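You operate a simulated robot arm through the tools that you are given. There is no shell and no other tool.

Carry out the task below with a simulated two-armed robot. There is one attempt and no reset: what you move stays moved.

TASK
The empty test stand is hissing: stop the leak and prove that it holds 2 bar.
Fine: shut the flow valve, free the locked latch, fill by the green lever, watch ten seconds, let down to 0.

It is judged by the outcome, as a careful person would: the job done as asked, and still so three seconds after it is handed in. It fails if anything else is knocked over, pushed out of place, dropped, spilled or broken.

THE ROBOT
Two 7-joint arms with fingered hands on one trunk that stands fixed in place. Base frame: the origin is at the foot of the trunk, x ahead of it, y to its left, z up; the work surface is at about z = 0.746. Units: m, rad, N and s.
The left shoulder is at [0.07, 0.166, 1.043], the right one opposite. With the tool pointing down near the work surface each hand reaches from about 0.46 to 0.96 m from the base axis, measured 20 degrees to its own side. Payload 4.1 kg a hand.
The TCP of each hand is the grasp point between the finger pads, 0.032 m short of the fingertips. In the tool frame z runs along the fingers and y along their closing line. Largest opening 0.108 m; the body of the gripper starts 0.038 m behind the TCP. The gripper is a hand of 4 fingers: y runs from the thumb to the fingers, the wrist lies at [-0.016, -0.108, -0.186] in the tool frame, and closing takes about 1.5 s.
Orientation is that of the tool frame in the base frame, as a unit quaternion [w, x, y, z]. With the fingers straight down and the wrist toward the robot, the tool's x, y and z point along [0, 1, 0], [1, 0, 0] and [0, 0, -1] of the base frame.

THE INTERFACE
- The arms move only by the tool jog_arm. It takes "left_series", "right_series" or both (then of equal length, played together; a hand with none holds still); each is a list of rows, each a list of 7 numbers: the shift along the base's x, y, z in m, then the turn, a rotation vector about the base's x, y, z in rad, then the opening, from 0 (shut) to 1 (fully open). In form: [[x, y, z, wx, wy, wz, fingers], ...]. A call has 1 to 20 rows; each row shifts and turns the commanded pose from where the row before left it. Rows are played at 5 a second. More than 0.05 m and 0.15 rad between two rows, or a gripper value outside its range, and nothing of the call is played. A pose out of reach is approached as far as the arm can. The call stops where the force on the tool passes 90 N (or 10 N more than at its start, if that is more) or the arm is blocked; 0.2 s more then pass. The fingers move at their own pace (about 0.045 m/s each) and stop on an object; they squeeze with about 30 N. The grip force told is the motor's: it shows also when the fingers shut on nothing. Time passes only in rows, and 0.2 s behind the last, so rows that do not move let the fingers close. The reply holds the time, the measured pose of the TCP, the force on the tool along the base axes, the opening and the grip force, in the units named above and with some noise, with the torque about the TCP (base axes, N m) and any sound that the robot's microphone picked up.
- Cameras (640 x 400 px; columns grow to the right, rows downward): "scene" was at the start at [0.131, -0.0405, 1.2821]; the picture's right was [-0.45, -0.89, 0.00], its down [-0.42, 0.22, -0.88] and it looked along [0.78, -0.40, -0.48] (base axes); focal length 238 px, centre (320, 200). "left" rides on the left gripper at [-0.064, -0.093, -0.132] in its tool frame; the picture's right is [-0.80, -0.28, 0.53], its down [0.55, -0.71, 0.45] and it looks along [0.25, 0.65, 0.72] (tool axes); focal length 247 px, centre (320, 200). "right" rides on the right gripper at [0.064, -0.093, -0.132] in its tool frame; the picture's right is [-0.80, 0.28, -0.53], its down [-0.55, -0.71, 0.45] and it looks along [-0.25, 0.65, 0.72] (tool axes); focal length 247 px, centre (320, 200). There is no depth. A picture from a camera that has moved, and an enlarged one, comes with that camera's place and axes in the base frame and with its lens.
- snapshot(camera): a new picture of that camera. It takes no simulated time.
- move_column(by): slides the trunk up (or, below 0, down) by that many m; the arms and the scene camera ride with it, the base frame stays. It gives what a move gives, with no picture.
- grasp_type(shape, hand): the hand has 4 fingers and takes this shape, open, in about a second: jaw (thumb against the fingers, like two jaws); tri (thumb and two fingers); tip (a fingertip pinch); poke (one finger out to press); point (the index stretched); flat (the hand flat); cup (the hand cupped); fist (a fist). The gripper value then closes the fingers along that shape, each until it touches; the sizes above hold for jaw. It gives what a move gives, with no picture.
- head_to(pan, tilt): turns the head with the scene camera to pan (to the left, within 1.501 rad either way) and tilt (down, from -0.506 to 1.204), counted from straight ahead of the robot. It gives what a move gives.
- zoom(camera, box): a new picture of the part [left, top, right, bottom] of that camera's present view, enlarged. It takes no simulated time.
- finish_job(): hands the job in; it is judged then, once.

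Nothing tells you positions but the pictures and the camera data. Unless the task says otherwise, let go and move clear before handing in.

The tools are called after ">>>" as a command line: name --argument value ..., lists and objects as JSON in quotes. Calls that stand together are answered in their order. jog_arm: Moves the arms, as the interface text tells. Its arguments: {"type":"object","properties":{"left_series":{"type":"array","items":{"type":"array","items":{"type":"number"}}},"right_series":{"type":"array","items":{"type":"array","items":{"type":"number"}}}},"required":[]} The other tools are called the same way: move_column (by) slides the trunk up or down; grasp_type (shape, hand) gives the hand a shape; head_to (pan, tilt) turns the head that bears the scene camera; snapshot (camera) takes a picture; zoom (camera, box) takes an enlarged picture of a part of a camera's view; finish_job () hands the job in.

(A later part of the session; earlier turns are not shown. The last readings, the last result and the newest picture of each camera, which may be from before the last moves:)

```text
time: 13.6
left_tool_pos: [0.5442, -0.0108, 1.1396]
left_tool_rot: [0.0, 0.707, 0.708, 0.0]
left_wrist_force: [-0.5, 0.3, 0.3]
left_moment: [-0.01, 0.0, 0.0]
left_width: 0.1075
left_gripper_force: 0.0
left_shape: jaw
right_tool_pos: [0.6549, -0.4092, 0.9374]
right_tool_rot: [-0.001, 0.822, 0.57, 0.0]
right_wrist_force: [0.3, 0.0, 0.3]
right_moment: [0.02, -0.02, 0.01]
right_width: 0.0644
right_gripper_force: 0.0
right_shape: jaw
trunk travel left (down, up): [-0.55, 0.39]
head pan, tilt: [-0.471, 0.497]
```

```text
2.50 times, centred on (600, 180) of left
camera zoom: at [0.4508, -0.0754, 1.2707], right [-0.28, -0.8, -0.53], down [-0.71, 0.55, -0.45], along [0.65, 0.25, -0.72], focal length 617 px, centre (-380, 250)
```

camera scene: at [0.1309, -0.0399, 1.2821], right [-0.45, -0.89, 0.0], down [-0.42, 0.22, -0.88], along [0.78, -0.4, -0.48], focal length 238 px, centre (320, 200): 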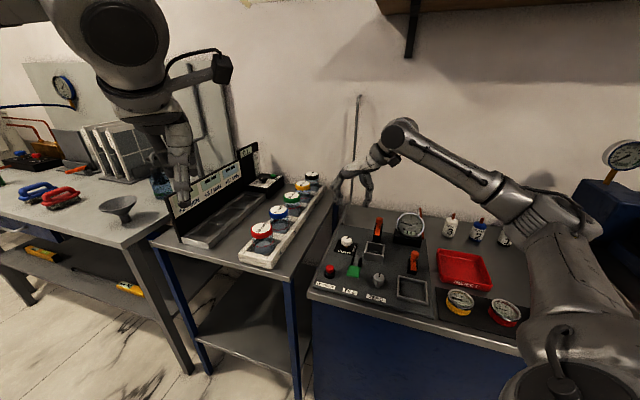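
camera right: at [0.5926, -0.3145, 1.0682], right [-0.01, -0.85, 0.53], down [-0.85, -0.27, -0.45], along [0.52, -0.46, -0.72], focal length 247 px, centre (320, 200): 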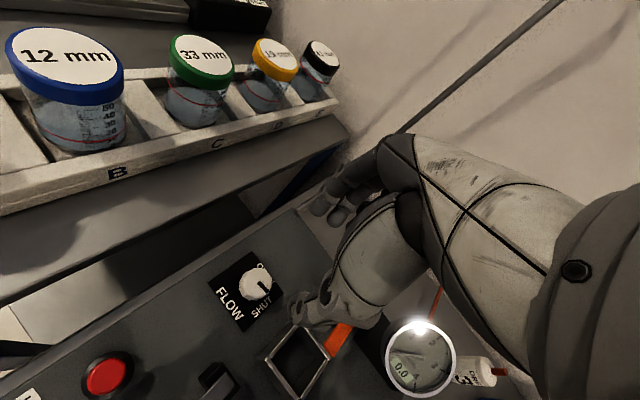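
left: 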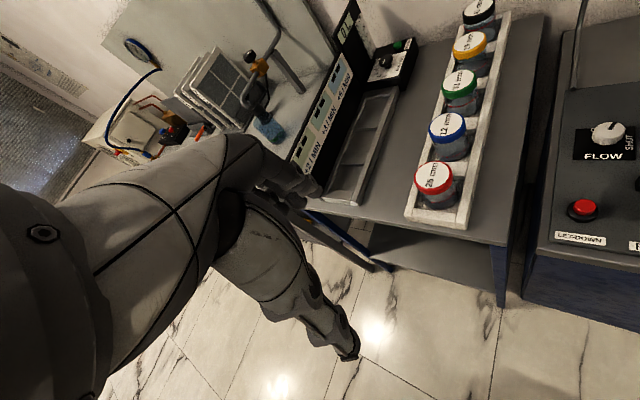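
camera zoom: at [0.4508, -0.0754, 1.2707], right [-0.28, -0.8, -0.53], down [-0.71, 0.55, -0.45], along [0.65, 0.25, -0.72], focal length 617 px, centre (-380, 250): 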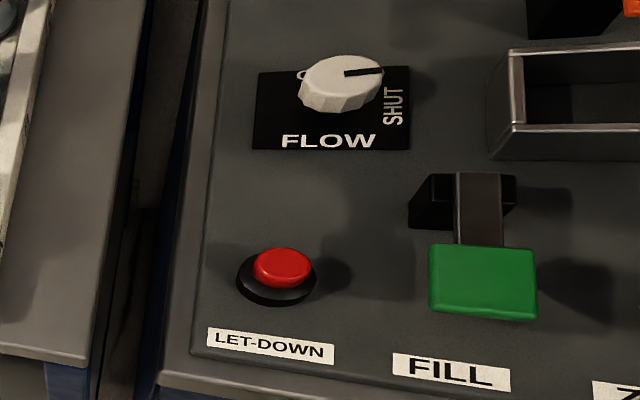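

The pointer is about 5° short of SHUT, so I'll re-grip the knob and turn it until it stops.

>>> jog_arm --right_series '[[0.001, 0.002, -0.04, 0, 0, 0, 0.6], [0, 0, -0.04, 0, 0, 0, 0.6], [0, 0, -0.04, 0, 0, 0, 0.6], [0, 0, -0.018, 0, 0, 0.05, 0.6], [0, 0, 0, 0, 0, 0, 0.3], [0, 0, 0, 0, 0, 0, 0.1], [0, 0, 0, 0, 0, 0, 0.1], [0, 0, 0, 0, 0, 0, 0.1], [0, 0, 0, 0, 0, 0, 0.1], [0, 0, 0, 0, 0, 0, 0.1]]'

```text
time: 15.8
left_tool_pos: [0.5442, -0.0112, 1.1391]
left_tool_rot: [0.0, 0.707, 0.707, 0.001]
left_wrist_force: [-1.1, -0.5, 0.6]
left_moment: [0.01, -0.04, 0.0]
left_width: 0.1073
left_gripper_force: 0.0
left_shape: jaw
right_tool_pos: [0.6576, -0.4043, 0.7988]
right_tool_rot: [0.001, 0.807, 0.59, -0.002]
right_wrist_force: [-1.5, 3.8, -2.5]
right_moment: [0.07, 0.02, 0.0]
right_width: 0.0263
right_gripper_force: 29.6
right_shape: jaw
trunk travel left (down, up): [-0.55, 0.39]
head pan, tilt: [-0.471, 0.497]
```

>>> jog_arm --right_series '[[0, 0, 0, 0, 0, -0.05, 0.1], [0, 0, 0, 0, 0, -0.05, 0.1], [0, 0, 0, 0, 0, -0.04, 0.1], [0, 0, 0, 0, 0, -0.03, 0.1], [0, 0, 0, 0, 0, 0, 0.1]]'

>>> zoom --camera "left" --box '[560, 100, 640, 260]'

```text
time: 17.0
left_tool_pos: [0.5459, -0.0108, 1.1387]
left_tool_rot: [0.0, 0.707, 0.708, 0.0]
left_wrist_force: [-0.1, 0.1, 0.0]
left_moment: [0.0, 0.01, 0.0]
left_width: 0.1077
left_gripper_force: 0.0
left_shape: jaw
right_tool_pos: [0.6575, -0.405, 0.7996]
right_tool_rot: [-0.001, 0.854, 0.52, -0.002]
right_wrist_force: [0.6, 7.0, -11.7]
right_moment: [0.13, -0.04, 0.29]
right_width: 0.0262
right_gripper_force: 30.1
right_shape: jaw
trunk travel left (down, up): [-0.55, 0.39]
head pan, tilt: [-0.471, 0.497]
```

```text
2.50 times, centred on (600, 180) of left
camera zoom: at [0.4524, -0.075, 1.2701], right [-0.28, -0.8, -0.53], down [-0.71, 0.55, -0.45], along [0.65, 0.25, -0.72], focal length 617 px, centre (-380, 250)
```

zoom: 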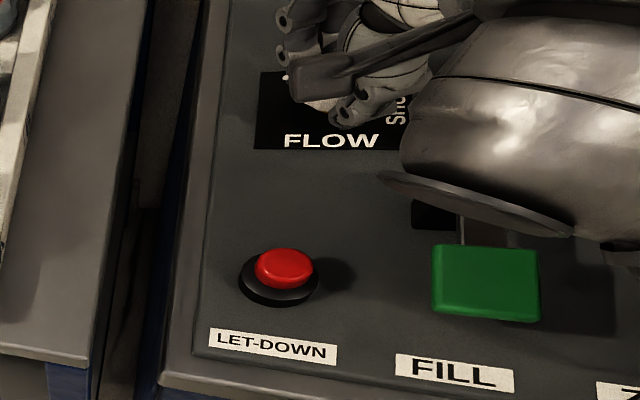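

The turning moment has risen to 0.29 N m, so the knob seems to be at its stop. I'm releasing, lifting and checking.

>>> jog_arm --right_series '[[0, 0, 0, 0, 0, 0.03, 0.3], [0, 0, 0, 0, 0, 0, 0.6], [0, 0, 0, 0, 0, 0, 0.6], [0, 0, 0, 0, 0, 0, 0.6], [0, 0, 0.03, 0, 0, 0, 0.6], [0, 0, 0.04, 0, 0, 0, 0.6], [0, 0, 0.04, 0, 0, 0, 0.6], [0, 0, 0.04, 0, 0, 0, 0.6], [0, 0, 0.0, 0, 0, 0, 0.6]]'

>>> zoom --camera "left" --box '[560, 100, 640, 260]'

>>> zoom --camera "scene" --box '[340, 232, 372, 258]'

>>> snapshot --camera "scene"

```text
time: 19.0
left_tool_pos: [0.5442, -0.0102, 1.1397]
left_tool_rot: [0.0, 0.706, 0.708, 0.0]
left_wrist_force: [0.1, 0.0, 0.0]
left_moment: [0.03, 0.02, 0.01]
left_width: 0.1077
left_gripper_force: 0.0
left_shape: jaw
right_tool_pos: [0.6558, -0.4041, 0.9523]
right_tool_rot: [0.0, 0.847, 0.532, -0.002]
right_wrist_force: [0.6, -0.9, -0.6]
right_moment: [0.01, 0.01, -0.03]
right_width: 0.0645
right_gripper_force: 0.0
right_shape: jaw
trunk travel left (down, up): [-0.55, 0.39]
head pan, tilt: [-0.471, 0.497]
```

```text
2.50 times, centred on (600, 180) of left
camera zoom: at [0.4514, -0.0748, 1.2705], right [-0.28, -0.8, -0.53], down [-0.71, 0.55, -0.45], along [0.65, 0.25, -0.72], focal length 617 px, centre (-380, 250)
```

zoom: 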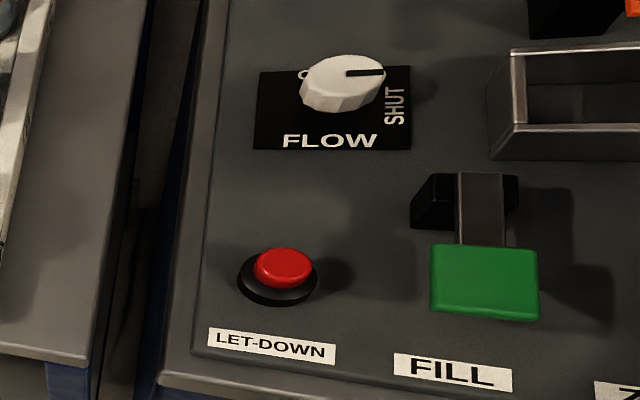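

```text
15.38 times, centred on (356, 245) of scene
camera zoom: at [0.1318, -0.0403, 1.282], right [-0.45, -0.89, 0.0], down [-0.43, 0.22, -0.88], along [0.78, -0.4, -0.48], focal length 3662 px, centre (-234, -492)
```

zoom: 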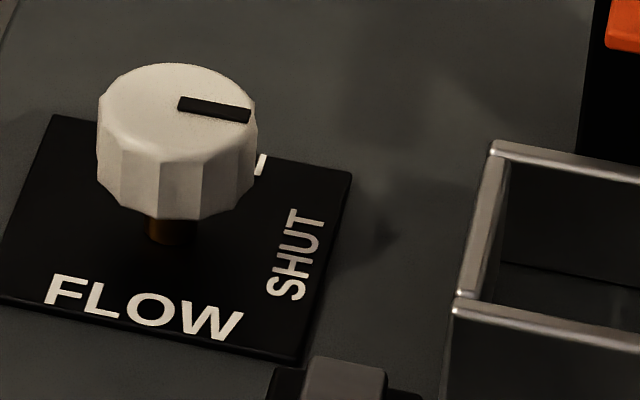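

```text
taken
camera scene: at [0.1318, -0.0403, 1.282], right [-0.45, -0.89, 0.0], down [-0.43, 0.22, -0.88], along [0.78, -0.4, -0.48], focal length 238 px, centre (320, 200)
```

scene: 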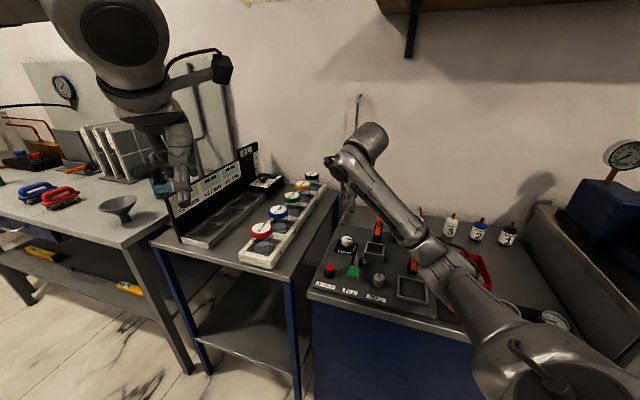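

FLOW is shut and at its stop. Next is the latch by the small box, with its knob at about (0.623, -0.508, 0.856). I'll move above it with the hand lined up with the panel.

>>> jog_arm --right_series '[[0, 0, 0.04, 0, 0, -0.1, 0.6], [-0.01, -0.03, 0, 0, 0, -0.1, 0.6], [-0.01, -0.03, 0, 0, 0, -0.1, 0.6], [-0.01, -0.03, 0, 0, 0, -0.035, 0.6], [-0.003, -0.014, 0, 0, 0, 0, 0.6], [0, 0, 0, 0, 0, 0, 0.6]]'

>>> snapshot --camera "right"

>>> snapshot --camera "scene"

```text
time: 20.4
left_tool_pos: [0.5437, -0.0109, 1.1384]
left_tool_rot: [0.0, 0.707, 0.707, 0.001]
left_wrist_force: [0.2, -0.1, 1.0]
left_moment: [0.0, -0.05, 0.0]
left_width: 0.1081
left_gripper_force: 0.1
left_shape: jaw
right_tool_pos: [0.6228, -0.5101, 0.9914]
right_tool_rot: [0.0, 0.923, 0.384, -0.001]
right_wrist_force: [-0.3, -0.3, -0.8]
right_moment: [0.02, -0.02, -0.03]
right_width: 0.0644
right_gripper_force: 0.1
right_shape: jaw
trunk travel left (down, up): [-0.55, 0.39]
head pan, tilt: [-0.471, 0.497]
```

```text
taken
camera right: at [0.6049, -0.3981, 1.123], right [-0.36, -0.76, 0.53], down [-0.89, 0.11, -0.45], along [0.28, -0.64, -0.72], focal length 247 px, centre (320, 200)
```

right: 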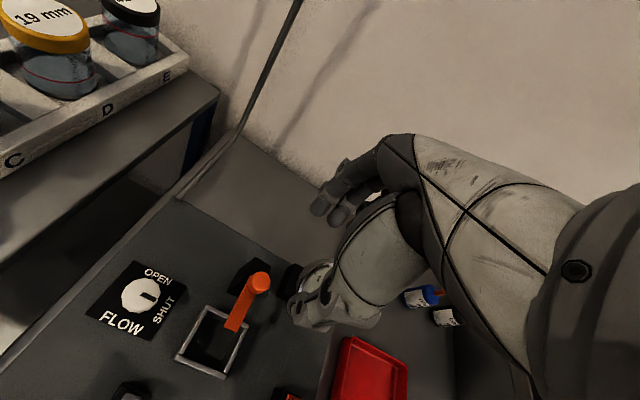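

```text
taken
camera scene: at [0.1312, -0.0402, 1.2821], right [-0.45, -0.89, 0.0], down [-0.42, 0.22, -0.88], along [0.78, -0.4, -0.48], focal length 238 px, centre (320, 200)
```

scene: 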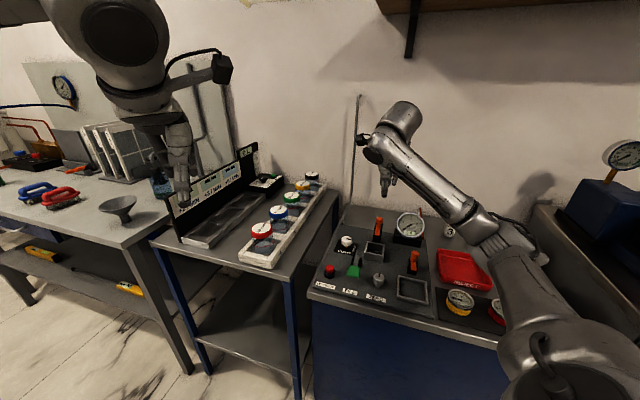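

>>> zoom --camera "right" --box '[180, 240, 310, 370]'

>>> zoom --camera "scene" --box '[340, 180, 440, 260]'

```text
3.08 times, centred on (245, 305) of right
camera zoom: at [0.6049, -0.3981, 1.123], right [-0.36, -0.76, 0.53], down [-0.89, 0.11, -0.45], along [0.28, -0.64, -0.72], focal length 760 px, centre (551, -123)
```

zoom: 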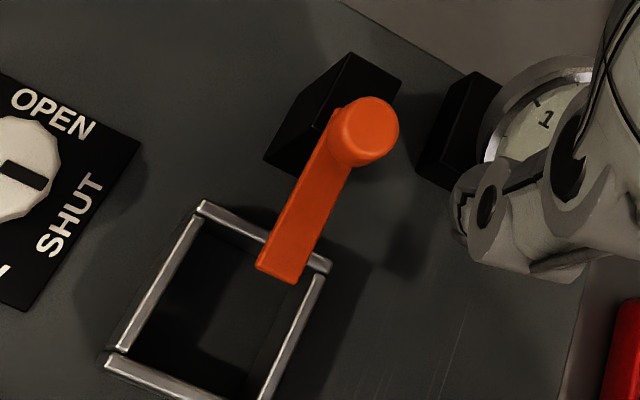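

```text
5.00 times, centred on (390, 220) of scene
camera zoom: at [0.1312, -0.0402, 1.2821], right [-0.45, -0.89, 0.0], down [-0.42, 0.22, -0.88], along [0.78, -0.4, -0.48], focal length 1190 px, centre (-30, 100)
```

zoom: 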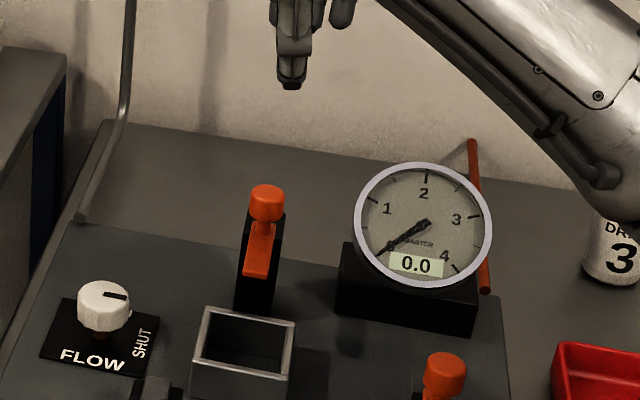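

The latch knob top triangulates to (0.6255, -0.5084, 0.860). I'm lowering so the fingertips sit just above the bar, at about z = 0.835.

>>> jog_arm --right_series '[[0.0027, 0.0017, -0.03, 0, 0, 0, 0.6], [0, 0, -0.04, 0, 0, 0, 0.6], [0, 0, -0.03, 0, 0, 0, 0.6], [0, 0, -0.016, 0, 0, 0, 0.6], [0, 0, 0, 0, 0, 0, 0.6]]'

>>> zoom --camera "right" --box '[200, 160, 400, 360]'

>>> zoom --camera "scene" --box '[340, 180, 440, 260]'

```text
time: 21.6
left_tool_pos: [0.5443, -0.0111, 1.1389]
left_tool_rot: [-0.001, 0.707, 0.708, 0.0]
left_wrist_force: [0.3, 0.8, -0.5]
left_moment: [0.0, -0.01, 0.0]
left_width: 0.1078
left_gripper_force: 0.1
left_shape: jaw
right_tool_pos: [0.6231, -0.5082, 0.8743]
right_tool_rot: [-0.001, 0.924, 0.383, 0.0]
right_wrist_force: [-0.2, -0.1, -0.2]
right_moment: [-0.03, -0.01, 0.03]
right_width: 0.0645
right_gripper_force: 0.0
right_shape: jaw
trunk travel left (down, up): [-0.55, 0.39]
head pan, tilt: [-0.471, 0.497]
```

```text
2.00 times, centred on (300, 260) of right
camera zoom: at [0.6046, -0.3952, 1.0065], right [-0.36, -0.77, 0.53], down [-0.89, 0.11, -0.45], along [0.28, -0.63, -0.72], focal length 494 px, centre (360, 80)
```

zoom: 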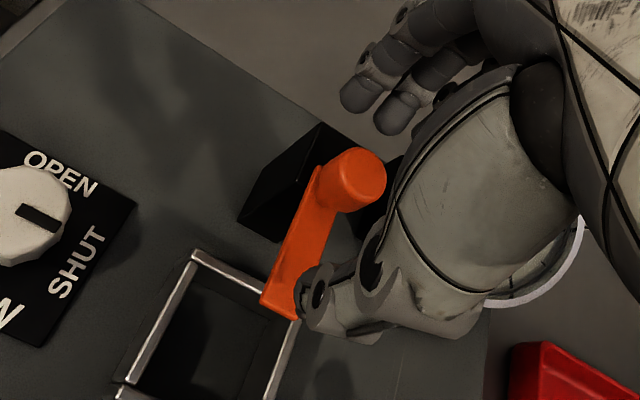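

```text
5.00 times, centred on (390, 220) of scene
camera zoom: at [0.131, -0.0404, 1.2821], right [-0.45, -0.89, 0.0], down [-0.42, 0.22, -0.88], along [0.78, -0.4, -0.48], focal length 1190 px, centre (-30, 100)
```

zoom: 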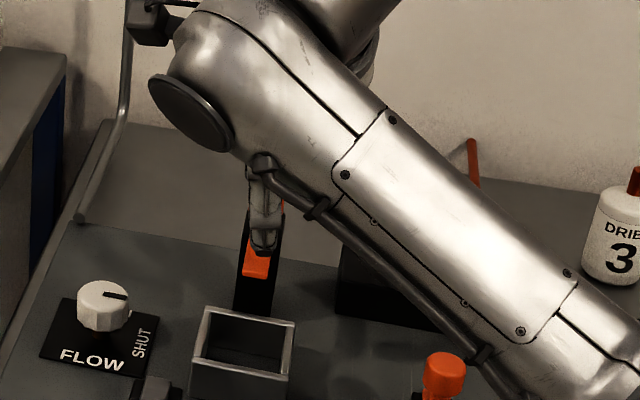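

The hand is well aligned over the latch knob. I'm lowering 6 mm more and closing.

>>> jog_arm --right_series '[[0.0015, 0, -0.006, 0, 0, 0, 0.6], [0, 0, 0, 0, 0, 0, 0.4], [0, 0, 0, 0, 0, 0, 0.2], [0, 0, 0, 0, 0, 0, 0.08], [0, 0, 0, 0, 0, 0, 0.08], [0, 0, 0, 0, 0, 0, 0.08], [0, 0, 0, 0, 0, 0, 0.08], [0, 0, 0, 0, 0, 0, 0.08]]'

>>> zoom --camera "right" --box '[200, 160, 400, 360]'

```text
time: 23.4
left_tool_pos: [0.5449, -0.0118, 1.1397]
left_tool_rot: [0.0, 0.706, 0.708, 0.0]
left_wrist_force: [-0.9, -0.3, -0.3]
left_moment: [-0.01, -0.01, 0.02]
left_width: 0.1076
left_gripper_force: 0.1
left_shape: jaw
right_tool_pos: [0.6255, -0.507, 0.8673]
right_tool_rot: [-0.001, 0.924, 0.383, -0.001]
right_wrist_force: [0.3, 3.4, -3.0]
right_moment: [0.02, -0.03, 0.02]
right_width: 0.0123
right_gripper_force: 29.9
right_shape: jaw
trunk travel left (down, up): [-0.55, 0.39]
head pan, tilt: [-0.471, 0.497]
```

```text
2.00 times, centred on (300, 260) of right
camera zoom: at [0.607, -0.3949, 0.9996], right [-0.36, -0.77, 0.53], down [-0.89, 0.11, -0.45], along [0.28, -0.63, -0.72], focal length 494 px, centre (360, 80)
```

zoom: 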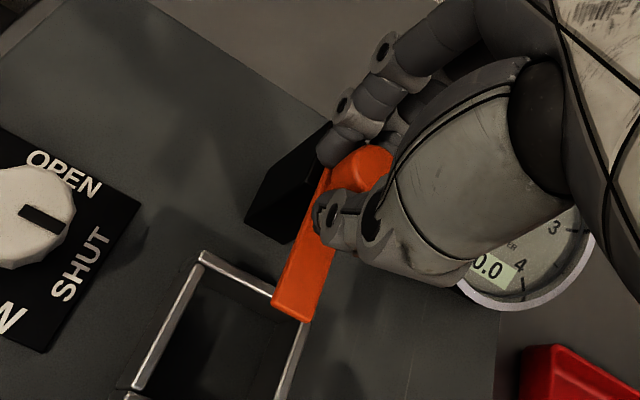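

The latch knob is gripped. I'm sliding it back along the panel in small steps, watching the force.

>>> jog_arm --right_series '[[0.0035, -0.0035, 0, 0, 0, 0, 0.08], [0.0035, -0.0035, 0, 0, 0, 0, 0.08], [0.0035, -0.0035, 0, 0, 0, 0, 0.08], [0, 0, 0, 0, 0, 0, 0.08]]'

>>> zoom --camera "right" --box '[200, 160, 400, 360]'

>>> zoom --camera "scene" --box '[340, 180, 440, 260]'

```text
time: 24.4
left_tool_pos: [0.5448, -0.0112, 1.1399]
left_tool_rot: [0.0, 0.706, 0.708, -0.001]
left_wrist_force: [-0.4, -0.4, -0.7]
left_moment: [0.0, -0.01, -0.01]
left_width: 0.1078
left_gripper_force: 0.1
left_shape: jaw
right_tool_pos: [0.6379, -0.518, 0.8696]
right_tool_rot: [0.0, 0.924, 0.383, -0.001]
right_wrist_force: [-0.4, -0.1, -0.2]
right_moment: [-0.02, -0.04, 0.02]
right_width: 0.0126
right_gripper_force: 29.9
right_shape: jaw
trunk travel left (down, up): [-0.55, 0.39]
head pan, tilt: [-0.471, 0.497]
```

```text
2.00 times, centred on (300, 260) of right
camera zoom: at [0.6187, -0.4064, 0.9994], right [-0.36, -0.76, 0.53], down [-0.89, 0.11, -0.45], along [0.28, -0.64, -0.72], focal length 494 px, centre (360, 80)
```

zoom: 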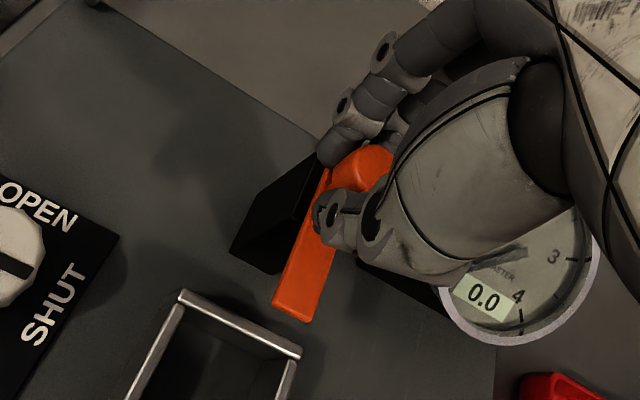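

```text
5.00 times, centred on (390, 220) of scene
camera zoom: at [0.1312, -0.0405, 1.2821], right [-0.45, -0.89, 0.0], down [-0.42, 0.22, -0.88], along [0.78, -0.4, -0.48], focal length 1190 px, centre (-30, 100)
```

zoom: 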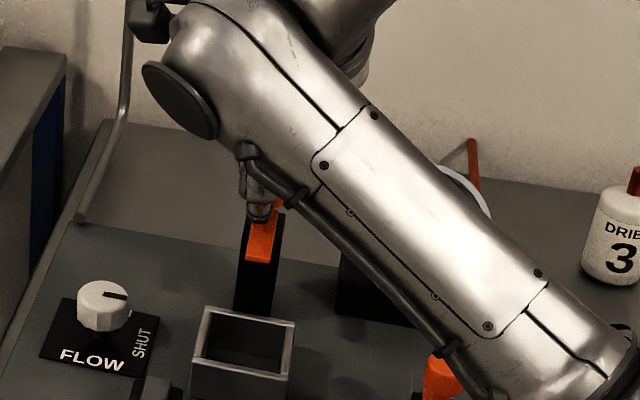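

The latch slides freely, about 16 mm so far. I'm continuing to its stop.

>>> jog_arm --right_series '[[0.0035, -0.0035, 0, 0, 0, 0, 0.08], [0.0035, -0.0035, 0, 0, 0, 0, 0.08], [0.0028, -0.0028, 0, 0, 0, 0, 0.08], [0, 0, 0, 0, 0, 0, 0.08]]'

>>> zoom --camera "right" --box '[200, 160, 400, 360]'

>>> zoom --camera "scene" --box '[340, 180, 440, 260]'

```text
time: 25.4
left_tool_pos: [0.5432, -0.0101, 1.1394]
left_tool_rot: [0.0, 0.706, 0.708, 0.0]
left_wrist_force: [0.7, 0.8, -0.2]
left_moment: [0.01, -0.01, -0.05]
left_width: 0.1078
left_gripper_force: 0.0
left_shape: jaw
right_tool_pos: [0.6469, -0.5261, 0.8694]
right_tool_rot: [0.001, 0.923, 0.386, -0.001]
right_wrist_force: [-15.3, 19.8, -6.9]
right_moment: [0.54, 0.43, -0.1]
right_width: 0.0117
right_gripper_force: 30.1
right_shape: jaw
trunk travel left (down, up): [-0.55, 0.39]
head pan, tilt: [-0.471, 0.497]
```

```text
2.00 times, centred on (300, 260) of right
camera zoom: at [0.6272, -0.4136, 1.0002], right [-0.36, -0.77, 0.53], down [-0.89, 0.11, -0.45], along [0.28, -0.63, -0.72], focal length 494 px, centre (360, 80)
```

zoom: 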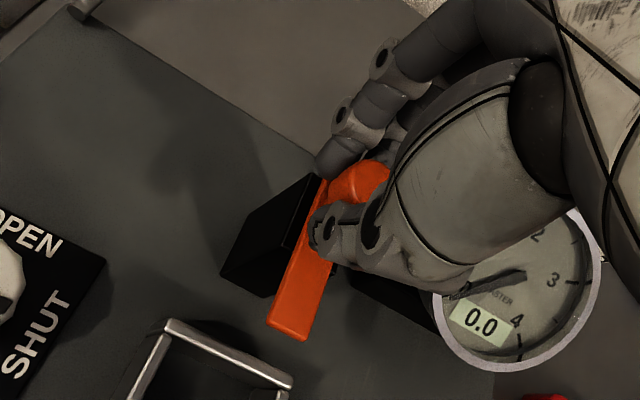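

```text
5.00 times, centred on (390, 220) of scene
camera zoom: at [0.1296, -0.0381, 1.2822], right [-0.45, -0.89, 0.0], down [-0.42, 0.21, -0.88], along [0.78, -0.4, -0.48], focal length 1190 px, centre (-30, 100)
```

zoom: 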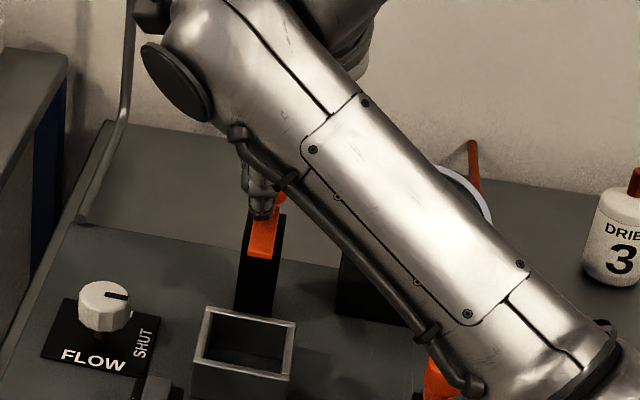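

The force has risen to about 25 N after 28 mm of travel, so the latch is at its back stop. I'm releasing and lifting off to check.

>>> jog_arm --right_series '[[0, 0, 0, 0, 0, 0, 0.3], [0, 0, 0, 0, 0, 0, 0.6], [0, 0, 0, 0, 0, 0, 0.6], [0, 0, 0, 0, 0, 0, 0.6], [0, 0, 0, 0, 0, 0, 0.6], [0, 0, 0.03, 0, 0, 0, 0.6], [0, 0, 0.04, 0, 0, 0, 0.6], [0, 0, 0.04, 0, 0, 0, 0.6], [0, 0, 0.04, 0, 0, 0, 0.6], [-0.04, 0.02, 0, 0, 0, 0, 0.6], [-0.04, 0.02, 0, 0, 0, 0, 0.6], [0, 0, 0, 0, 0, 0, 0.6]]'

>>> snapshot --camera "right"

>>> zoom --camera "scene" --box '[310, 190, 450, 290]'

>>> snapshot --camera "left"

```text
time: 28.0
left_tool_pos: [0.5446, -0.0117, 1.1387]
left_tool_rot: [-0.001, 0.706, 0.708, -0.001]
left_wrist_force: [0.2, 0.3, -0.5]
left_moment: [-0.01, 0.03, -0.02]
left_width: 0.1076
left_gripper_force: 0.0
left_shape: jaw
right_tool_pos: [0.5678, -0.4898, 1.0168]
right_tool_rot: [-0.001, 0.924, 0.383, -0.001]
right_wrist_force: [0.1, -0.3, 0.0]
right_moment: [-0.02, 0.02, 0.01]
right_width: 0.0644
right_gripper_force: 0.0
right_shape: jaw
trunk travel left (down, up): [-0.55, 0.39]
head pan, tilt: [-0.471, 0.497]
```

```text
taken
camera right: at [0.5507, -0.378, 1.1491], right [-0.36, -0.77, 0.53], down [-0.89, 0.11, -0.45], along [0.28, -0.63, -0.72], focal length 247 px, centre (320, 200)
```

right: 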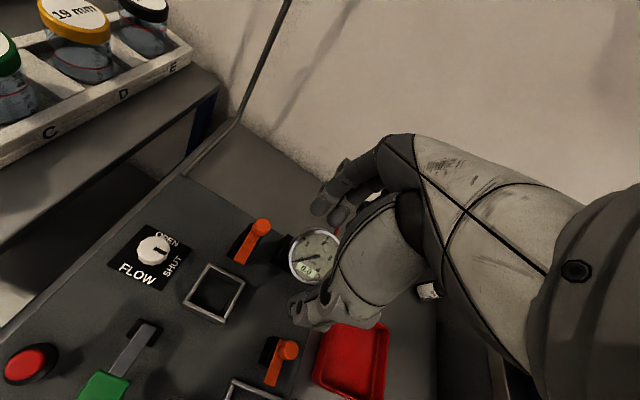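

```text
4.00 times, centred on (380, 240) of scene
camera zoom: at [0.1323, -0.0406, 1.2819], right [-0.45, -0.89, 0.0], down [-0.43, 0.22, -0.88], along [0.78, -0.4, -0.48], focal length 952 px, centre (80, 40)
```

zoom: 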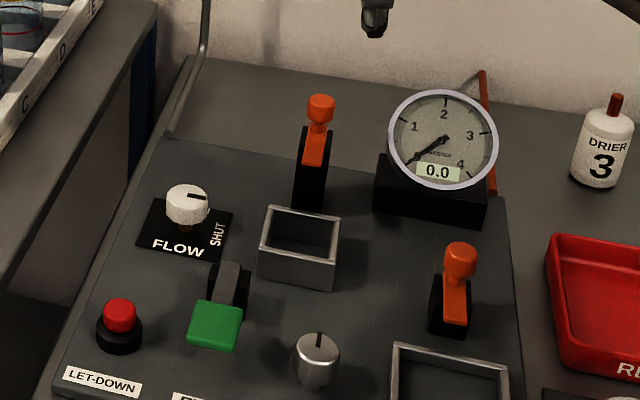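

```text
taken
camera left: at [0.452, -0.0751, 1.2702], right [-0.28, -0.8, -0.53], down [-0.71, 0.55, -0.45], along [0.65, 0.25, -0.72], focal length 247 px, centre (320, 200)
```

left: 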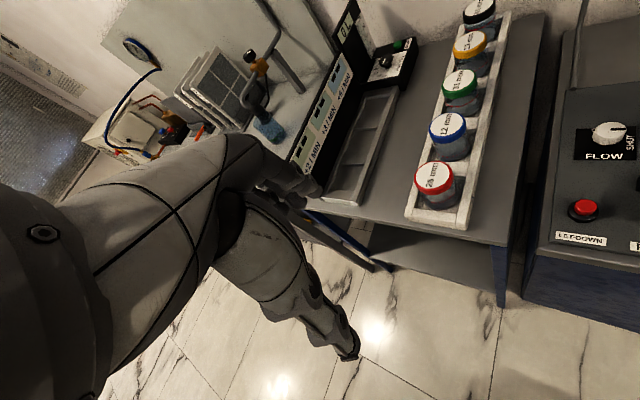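

The latch bar has moved back off the box and the gauge reads 0.0. I'll compare the two latches closely.

>>> zoom --camera "right" --box '[180, 200, 320, 320]'

>>> zoom --camera "right" --box '[200, 300, 330, 400]'

>>> zoom --camera "right" --box '[0, 300, 200, 400]'

```text
3.33 times, centred on (250, 260) of right
camera zoom: at [0.5507, -0.378, 1.1491], right [-0.36, -0.77, 0.53], down [-0.89, 0.11, -0.45], along [0.28, -0.63, -0.72], focal length 823 px, centre (553, 0)
```

zoom: 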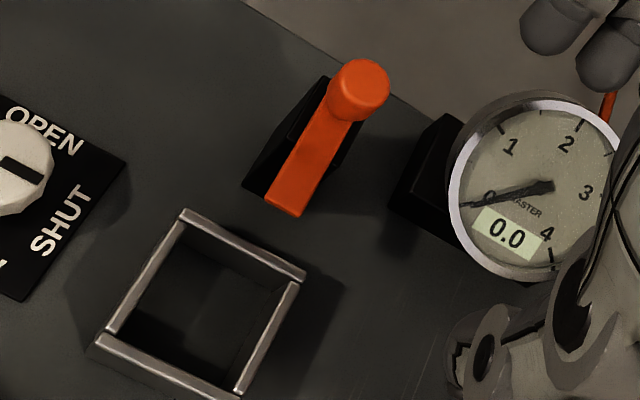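

```text
4.00 times, centred on (265, 350) of right
camera zoom: at [0.5507, -0.378, 1.1491], right [-0.36, -0.77, 0.53], down [-0.89, 0.11, -0.45], along [0.28, -0.63, -0.72], focal length 988 px, centre (540, -400)
```

zoom: 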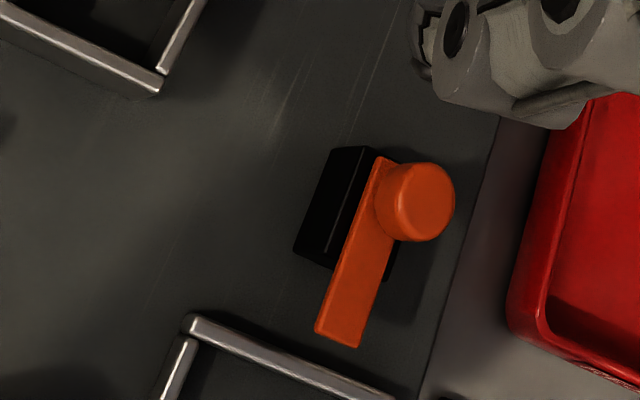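

```text
3.20 times, centred on (100, 350) of right
camera zoom: at [0.5507, -0.378, 1.1491], right [-0.36, -0.77, 0.53], down [-0.89, 0.11, -0.45], along [0.28, -0.63, -0.72], focal length 790 px, centre (1024, -280)
```

zoom: 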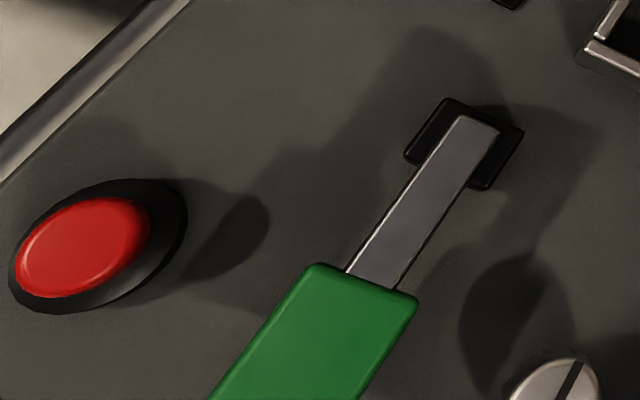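

Both latches are now back against the rear of their posts, so the stand's latch is free. Next is the green FILL lever, pad at about (0.524, -0.345, 0.795). I'll set the right hand to the poke shape and see where the fingertip lies.

>>> grasp_type --hand "right" --shape "poke"

>>> snapshot --camera "right"

>>> zoom --camera "scene" --box '[330, 80, 490, 210]'

```text
time: 28.9
left_tool_pos: [0.5433, -0.0109, 1.1398]
left_tool_rot: [0.001, 0.706, 0.708, 0.0]
left_wrist_force: [0.2, 0.1, 0.1]
left_moment: [0.02, 0.0, -0.03]
left_width: 0.1078
left_gripper_force: 0.1
left_shape: jaw
right_tool_pos: [0.5684, -0.4893, 1.0188]
right_tool_rot: [0.002, 0.924, 0.383, -0.001]
right_wrist_force: [-0.1, 0.3, 1.0]
right_moment: [-0.01, 0.04, 0.01]
right_width: 0.0
right_gripper_force: 0.0
right_shape: poke
trunk travel left (down, up): [-0.55, 0.39]
head pan, tilt: [-0.471, 0.497]
```

```text
taken
camera right: at [0.55, -0.3782, 1.1498], right [-0.36, -0.76, 0.53], down [-0.89, 0.11, -0.45], along [0.28, -0.64, -0.72], focal length 247 px, centre (320, 200)
```

right: 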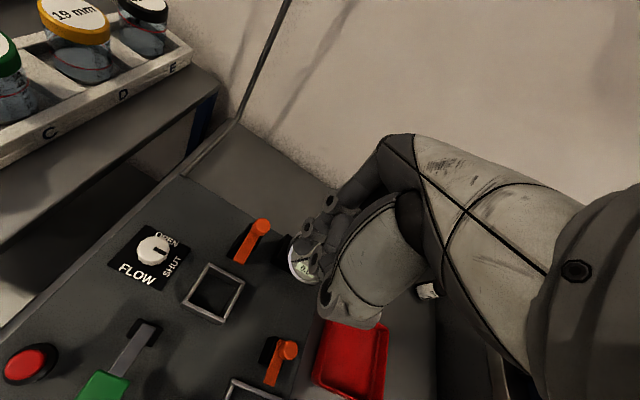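

```text
3.08 times, centred on (410, 145) of scene
camera zoom: at [0.1312, -0.0405, 1.282], right [-0.45, -0.89, 0.0], down [-0.42, 0.22, -0.88], along [0.78, -0.4, -0.48], focal length 732 px, centre (43, 369)
```

zoom: 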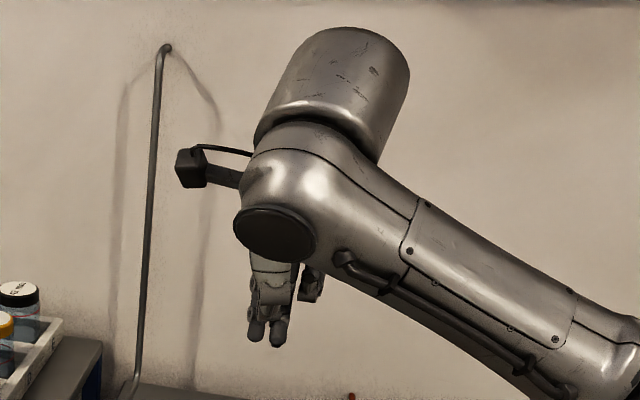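

I can't make out the poke finger clearly yet, so I'll zoom in on the hand.

>>> zoom --camera "right" --box '[270, 170, 420, 340]'

>>> zoom --camera "scene" --box '[380, 130, 430, 180]'

```text
2.35 times, centred on (345, 255) of right
camera zoom: at [0.55, -0.3782, 1.1498], right [-0.36, -0.76, 0.53], down [-0.89, 0.11, -0.45], along [0.28, -0.64, -0.72], focal length 581 px, centre (261, 71)
```

zoom: 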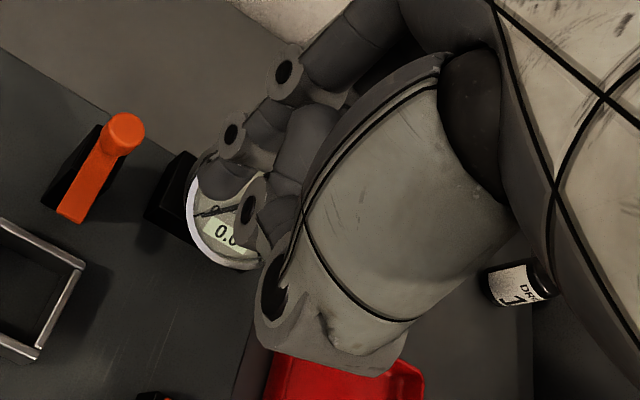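

```text
8.00 times, centred on (405, 155) of scene
camera zoom: at [0.1312, -0.0405, 1.282], right [-0.45, -0.89, 0.0], down [-0.42, 0.22, -0.88], along [0.78, -0.4, -0.48], focal length 1904 px, centre (-360, 560)
```

zoom: 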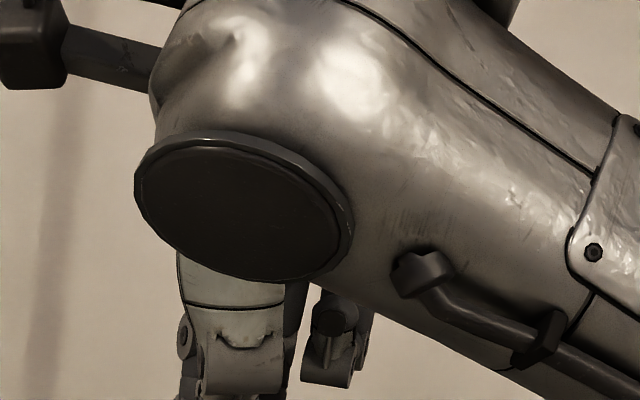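

I can't tell the poke fingertip's place from here. I'll move over the lever pad and look at it with the scene and left cameras.

>>> jog_arm --right_series '[[-0.009, 0.029, 0, 0, 0, -0.12, 0], [-0.009, 0.029, 0, 0, 0, -0.12, 0], [-0.009, 0.029, -0.01, 0, 0, -0.12, 0], [-0.009, 0.029, -0.02, 0, 0, -0.12, 0], [-0.008, 0.028, -0.02, 0, 0, -0.12, 0], [0, 0, 0, 0, 0, 0, 0]]'

>>> snapshot --camera "right"

>>> snapshot --camera "scene"

>>> snapshot --camera "left"

```text
time: 30.3
left_tool_pos: [0.5435, -0.0116, 1.1397]
left_tool_rot: [0.0, 0.706, 0.708, 0.0]
left_wrist_force: [0.5, -0.4, 0.3]
left_moment: [-0.01, -0.05, 0.0]
left_width: 0.1077
left_gripper_force: 0.0
left_shape: jaw
right_tool_pos: [0.5226, -0.3445, 0.9674]
right_tool_rot: [-0.001, 0.996, 0.093, 0.0]
right_wrist_force: [0.1, -0.5, -0.1]
right_moment: [0.0, -0.01, 0.0]
right_width: 0.0
right_gripper_force: 0.1
right_shape: poke
trunk travel left (down, up): [-0.55, 0.39]
head pan, tilt: [-0.471, 0.497]
```

```text
taken
camera right: at [0.571, -0.2407, 1.0988], right [-0.73, -0.43, 0.53], down [-0.67, 0.59, -0.45], along [-0.13, -0.68, -0.72], focal length 247 px, centre (320, 200)
```

right: 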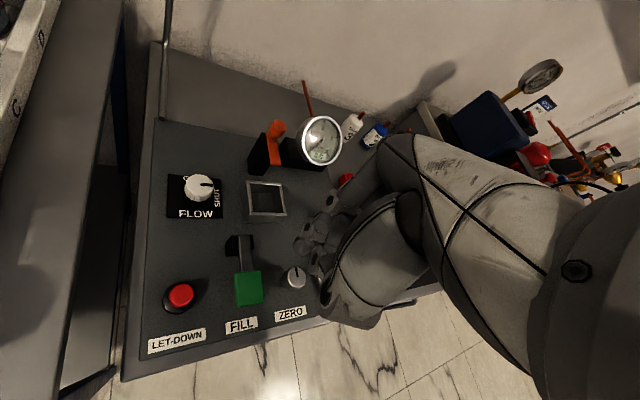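

```text
taken
camera scene: at [0.1305, -0.0412, 1.2821], right [-0.45, -0.89, 0.0], down [-0.42, 0.22, -0.88], along [0.78, -0.4, -0.48], focal length 238 px, centre (320, 200)
```

scene: 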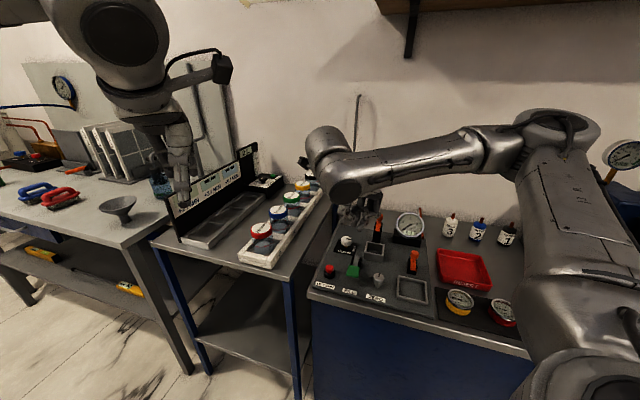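

```text
taken
camera left: at [0.4501, -0.0758, 1.2709], right [-0.28, -0.8, -0.53], down [-0.71, 0.55, -0.45], along [0.65, 0.25, -0.72], focal length 247 px, centre (320, 200)
```

left: 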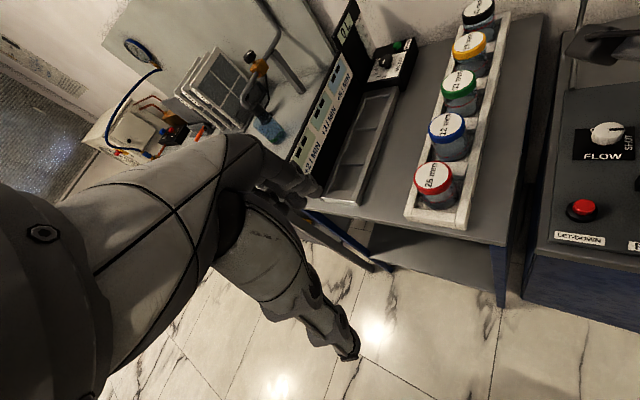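

The right camera now sees the whole panel and the master gauge at once, and the TCP is directly over the green pad. I'll zoom in on the finger.

>>> zoom --camera "right" --box '[270, 170, 420, 340]'

>>> zoom --camera "scene" --box '[310, 170, 410, 290]'

>>> zoom --camera "right" --box '[290, 100, 360, 180]'

```text
2.35 times, centred on (345, 255) of right
camera zoom: at [0.571, -0.2407, 1.0988], right [-0.73, -0.43, 0.53], down [-0.67, 0.59, -0.45], along [-0.13, -0.68, -0.72], focal length 581 px, centre (261, 71)
```

zoom: 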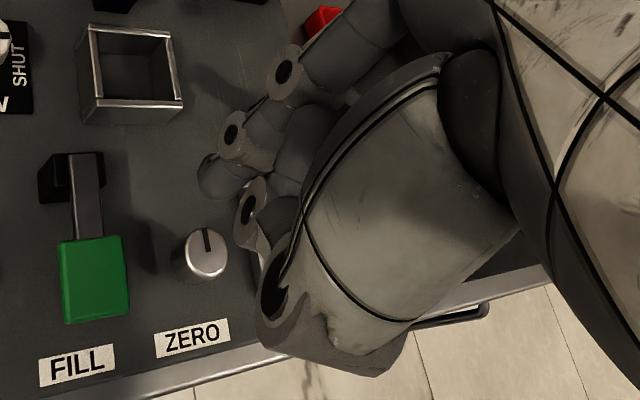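

```text
3.33 times, centred on (360, 230) of scene
camera zoom: at [0.1305, -0.0412, 1.2821], right [-0.45, -0.89, 0.0], down [-0.42, 0.22, -0.88], along [0.78, -0.4, -0.48], focal length 793 px, centre (187, 100)
```

zoom: 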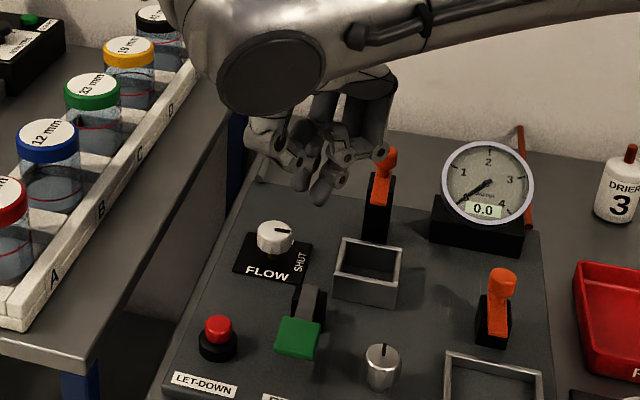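

```text
5.00 times, centred on (325, 140) of right
camera zoom: at [0.571, -0.2407, 1.0988], right [-0.73, -0.43, 0.53], down [-0.67, 0.59, -0.45], along [-0.13, -0.68, -0.72], focal length 1235 px, centre (295, 500)
```

zoom: 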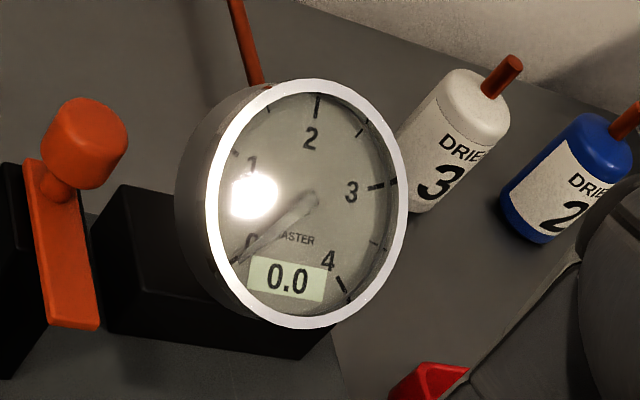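

The master gauge reads 0.0. The poke fingertip is about 5 cm below the TCP and 1.5 cm forward of it, so I'm shifting to centre it on the green pad and coming down to just above it.

>>> jog_arm --right_series '[[-0.003, 0.007, -0.03, 0, 0, 0, 0], [-0.003, 0.007, -0.03, 0, 0, 0, 0], [0, 0, -0.03, 0, 0, 0, 0], [0, 0, 0, 0, 0, 0, 0]]'

>>> zoom --camera "right" --box '[170, 150, 370, 350]'

>>> zoom --camera "scene" --box '[310, 190, 450, 300]'

```text
time: 31.3
left_tool_pos: [0.5428, -0.0105, 1.139]
left_tool_rot: [0.0, 0.707, 0.707, 0.0]
left_wrist_force: [0.2, 0.3, 0.4]
left_moment: [-0.02, 0.0, -0.01]
left_width: 0.1076
left_gripper_force: 0.1
left_shape: jaw
right_tool_pos: [0.5185, -0.3302, 0.8769]
right_tool_rot: [0.0, 0.996, 0.093, 0.0]
right_wrist_force: [-0.3, -0.2, -0.4]
right_moment: [-0.02, 0.02, 0.0]
right_width: 0.0
right_gripper_force: 0.0
right_shape: poke
trunk travel left (down, up): [-0.55, 0.39]
head pan, tilt: [-0.471, 0.497]
```

```text
2.00 times, centred on (270, 250) of right
camera zoom: at [0.5663, -0.2265, 1.0084], right [-0.73, -0.43, 0.53], down [-0.67, 0.59, -0.45], along [-0.12, -0.68, -0.72], focal length 494 px, centre (420, 100)
```

zoom: 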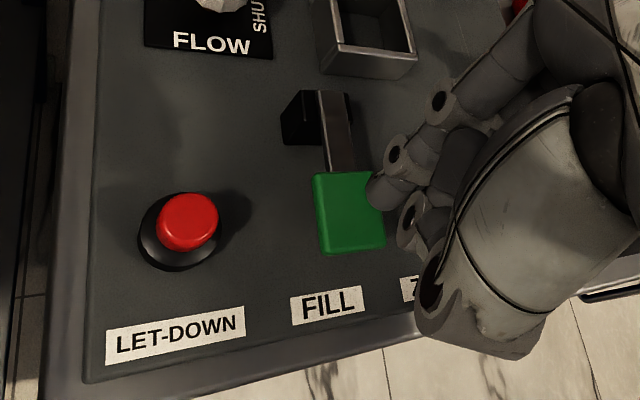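

```text
3.64 times, centred on (380, 245) of scene
camera zoom: at [0.1307, -0.0401, 1.2821], right [-0.45, -0.89, 0.0], down [-0.42, 0.22, -0.88], along [0.78, -0.4, -0.48], focal length 866 px, centre (102, 36)
```

zoom: 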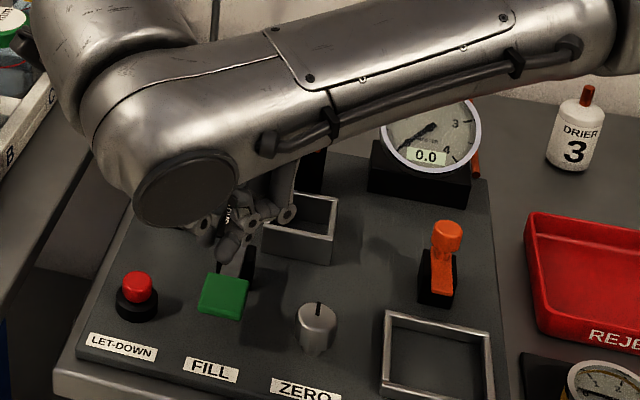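

The fingertip is about 2.5 cm above the centre of the pad. I'm descending in small steps until it makes contact.

>>> jog_arm --right_series '[[0, 0, -0.015, 0, 0, 0, 0], [0, 0, -0.006, 0, 0, 0, 0]]'

>>> zoom --camera "right" --box '[170, 50, 470, 330]'

```text
time: 31.9
left_tool_pos: [0.5438, -0.0118, 1.1404]
left_tool_rot: [0.0, 0.706, 0.708, 0.0]
left_wrist_force: [0.3, 0.0, -0.1]
left_moment: [0.0, 0.0, -0.01]
left_width: 0.1075
left_gripper_force: 0.1
left_shape: jaw
right_tool_pos: [0.5187, -0.3314, 0.8565]
right_tool_rot: [0.001, 0.996, 0.093, 0.0]
right_wrist_force: [-0.7, 0.5, -0.5]
right_moment: [0.02, -0.02, 0.01]
right_width: 0.0
right_gripper_force: 0.0
right_shape: poke
trunk travel left (down, up): [-0.55, 0.39]
head pan, tilt: [-0.471, 0.497]
```

```text
1.43 times, centred on (320, 190) of right
camera zoom: at [0.566, -0.2277, 0.9875], right [-0.73, -0.43, 0.53], down [-0.67, 0.59, -0.45], along [-0.12, -0.68, -0.72], focal length 353 px, centre (320, 214)
```

zoom: 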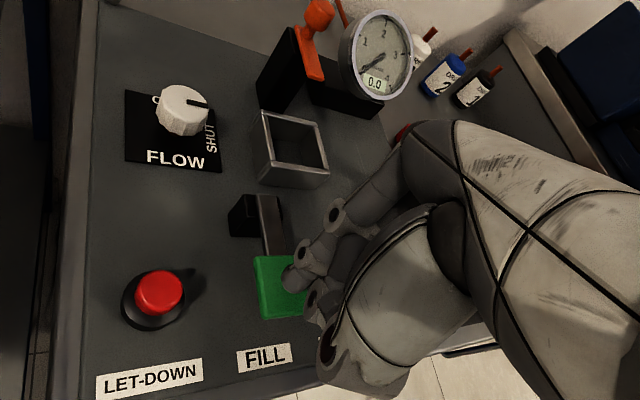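

No contact yet. I'm going on in 5 mm steps.

>>> jog_arm --right_series '[[0, 0, -0.005, 0, 0, 0, 0]]'

>>> zoom --camera "right" --box '[170, 50, 470, 330]'

```text
time: 32.3
left_tool_pos: [0.545, -0.0101, 1.1405]
left_tool_rot: [0.0, 0.706, 0.708, -0.001]
left_wrist_force: [0.1, 0.6, 0.6]
left_moment: [-0.03, 0.01, -0.01]
left_width: 0.1077
left_gripper_force: 0.0
left_shape: jaw
right_tool_pos: [0.5184, -0.3308, 0.8518]
right_tool_rot: [0.0, 0.996, 0.092, -0.001]
right_wrist_force: [0.1, 0.5, -0.3]
right_moment: [0.01, 0.02, 0.0]
right_width: 0.0
right_gripper_force: 0.0
right_shape: poke
trunk travel left (down, up): [-0.55, 0.39]
head pan, tilt: [-0.471, 0.497]
```

```text
1.43 times, centred on (320, 190) of right
camera zoom: at [0.5665, -0.2273, 0.9836], right [-0.73, -0.43, 0.53], down [-0.67, 0.59, -0.45], along [-0.12, -0.68, -0.72], focal length 353 px, centre (320, 214)
```

zoom: 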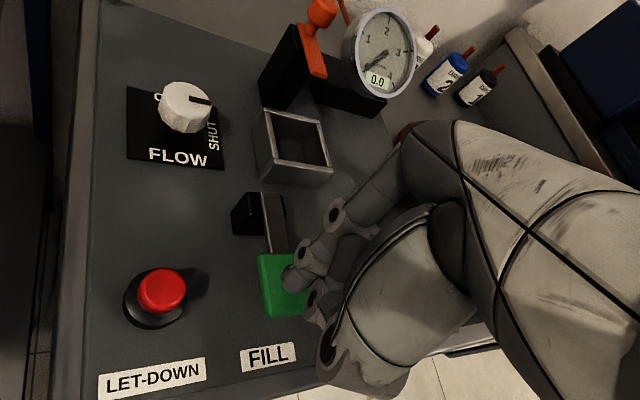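

>>> jog_arm --right_series '[[0, 0, -0.005, 0, 0, 0, 0]]'

>>> zoom --camera "right" --box '[170, 50, 470, 330]'

>>> zoom --camera "scene" --box '[320, 230, 400, 300]'

```text
time: 32.7
left_tool_pos: [0.5456, -0.0108, 1.1397]
left_tool_rot: [-0.001, 0.706, 0.708, 0.0]
left_wrist_force: [-0.5, -0.4, -0.1]
left_moment: [0.03, -0.01, 0.0]
left_width: 0.1074
left_gripper_force: 0.0
left_shape: jaw
right_tool_pos: [0.5187, -0.331, 0.8468]
right_tool_rot: [0.0, 0.996, 0.093, 0.0]
right_wrist_force: [0.0, -0.1, -0.1]
right_moment: [0.0, -0.01, -0.01]
right_width: 0.0
right_gripper_force: 0.2
right_shape: poke
trunk travel left (down, up): [-0.55, 0.39]
head pan, tilt: [-0.471, 0.497]
```

```text
1.43 times, centred on (320, 190) of right
camera zoom: at [0.5664, -0.2277, 0.9783], right [-0.73, -0.43, 0.53], down [-0.67, 0.59, -0.45], along [-0.13, -0.68, -0.72], focal length 353 px, centre (320, 214)
```

zoom: 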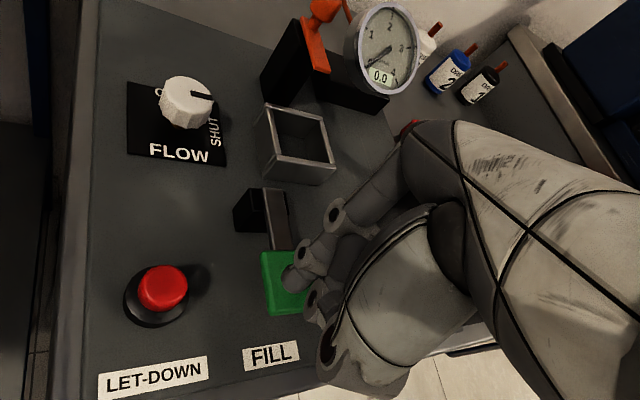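

```text
5.71 times, centred on (360, 265) of scene
camera zoom: at [0.1313, -0.0406, 1.282], right [-0.45, -0.89, 0.0], down [-0.42, 0.22, -0.88], along [0.78, -0.4, -0.48], focal length 1360 px, centre (91, -171)
```

zoom: 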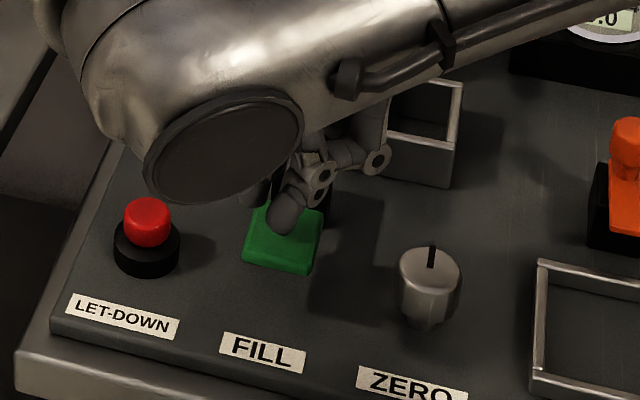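

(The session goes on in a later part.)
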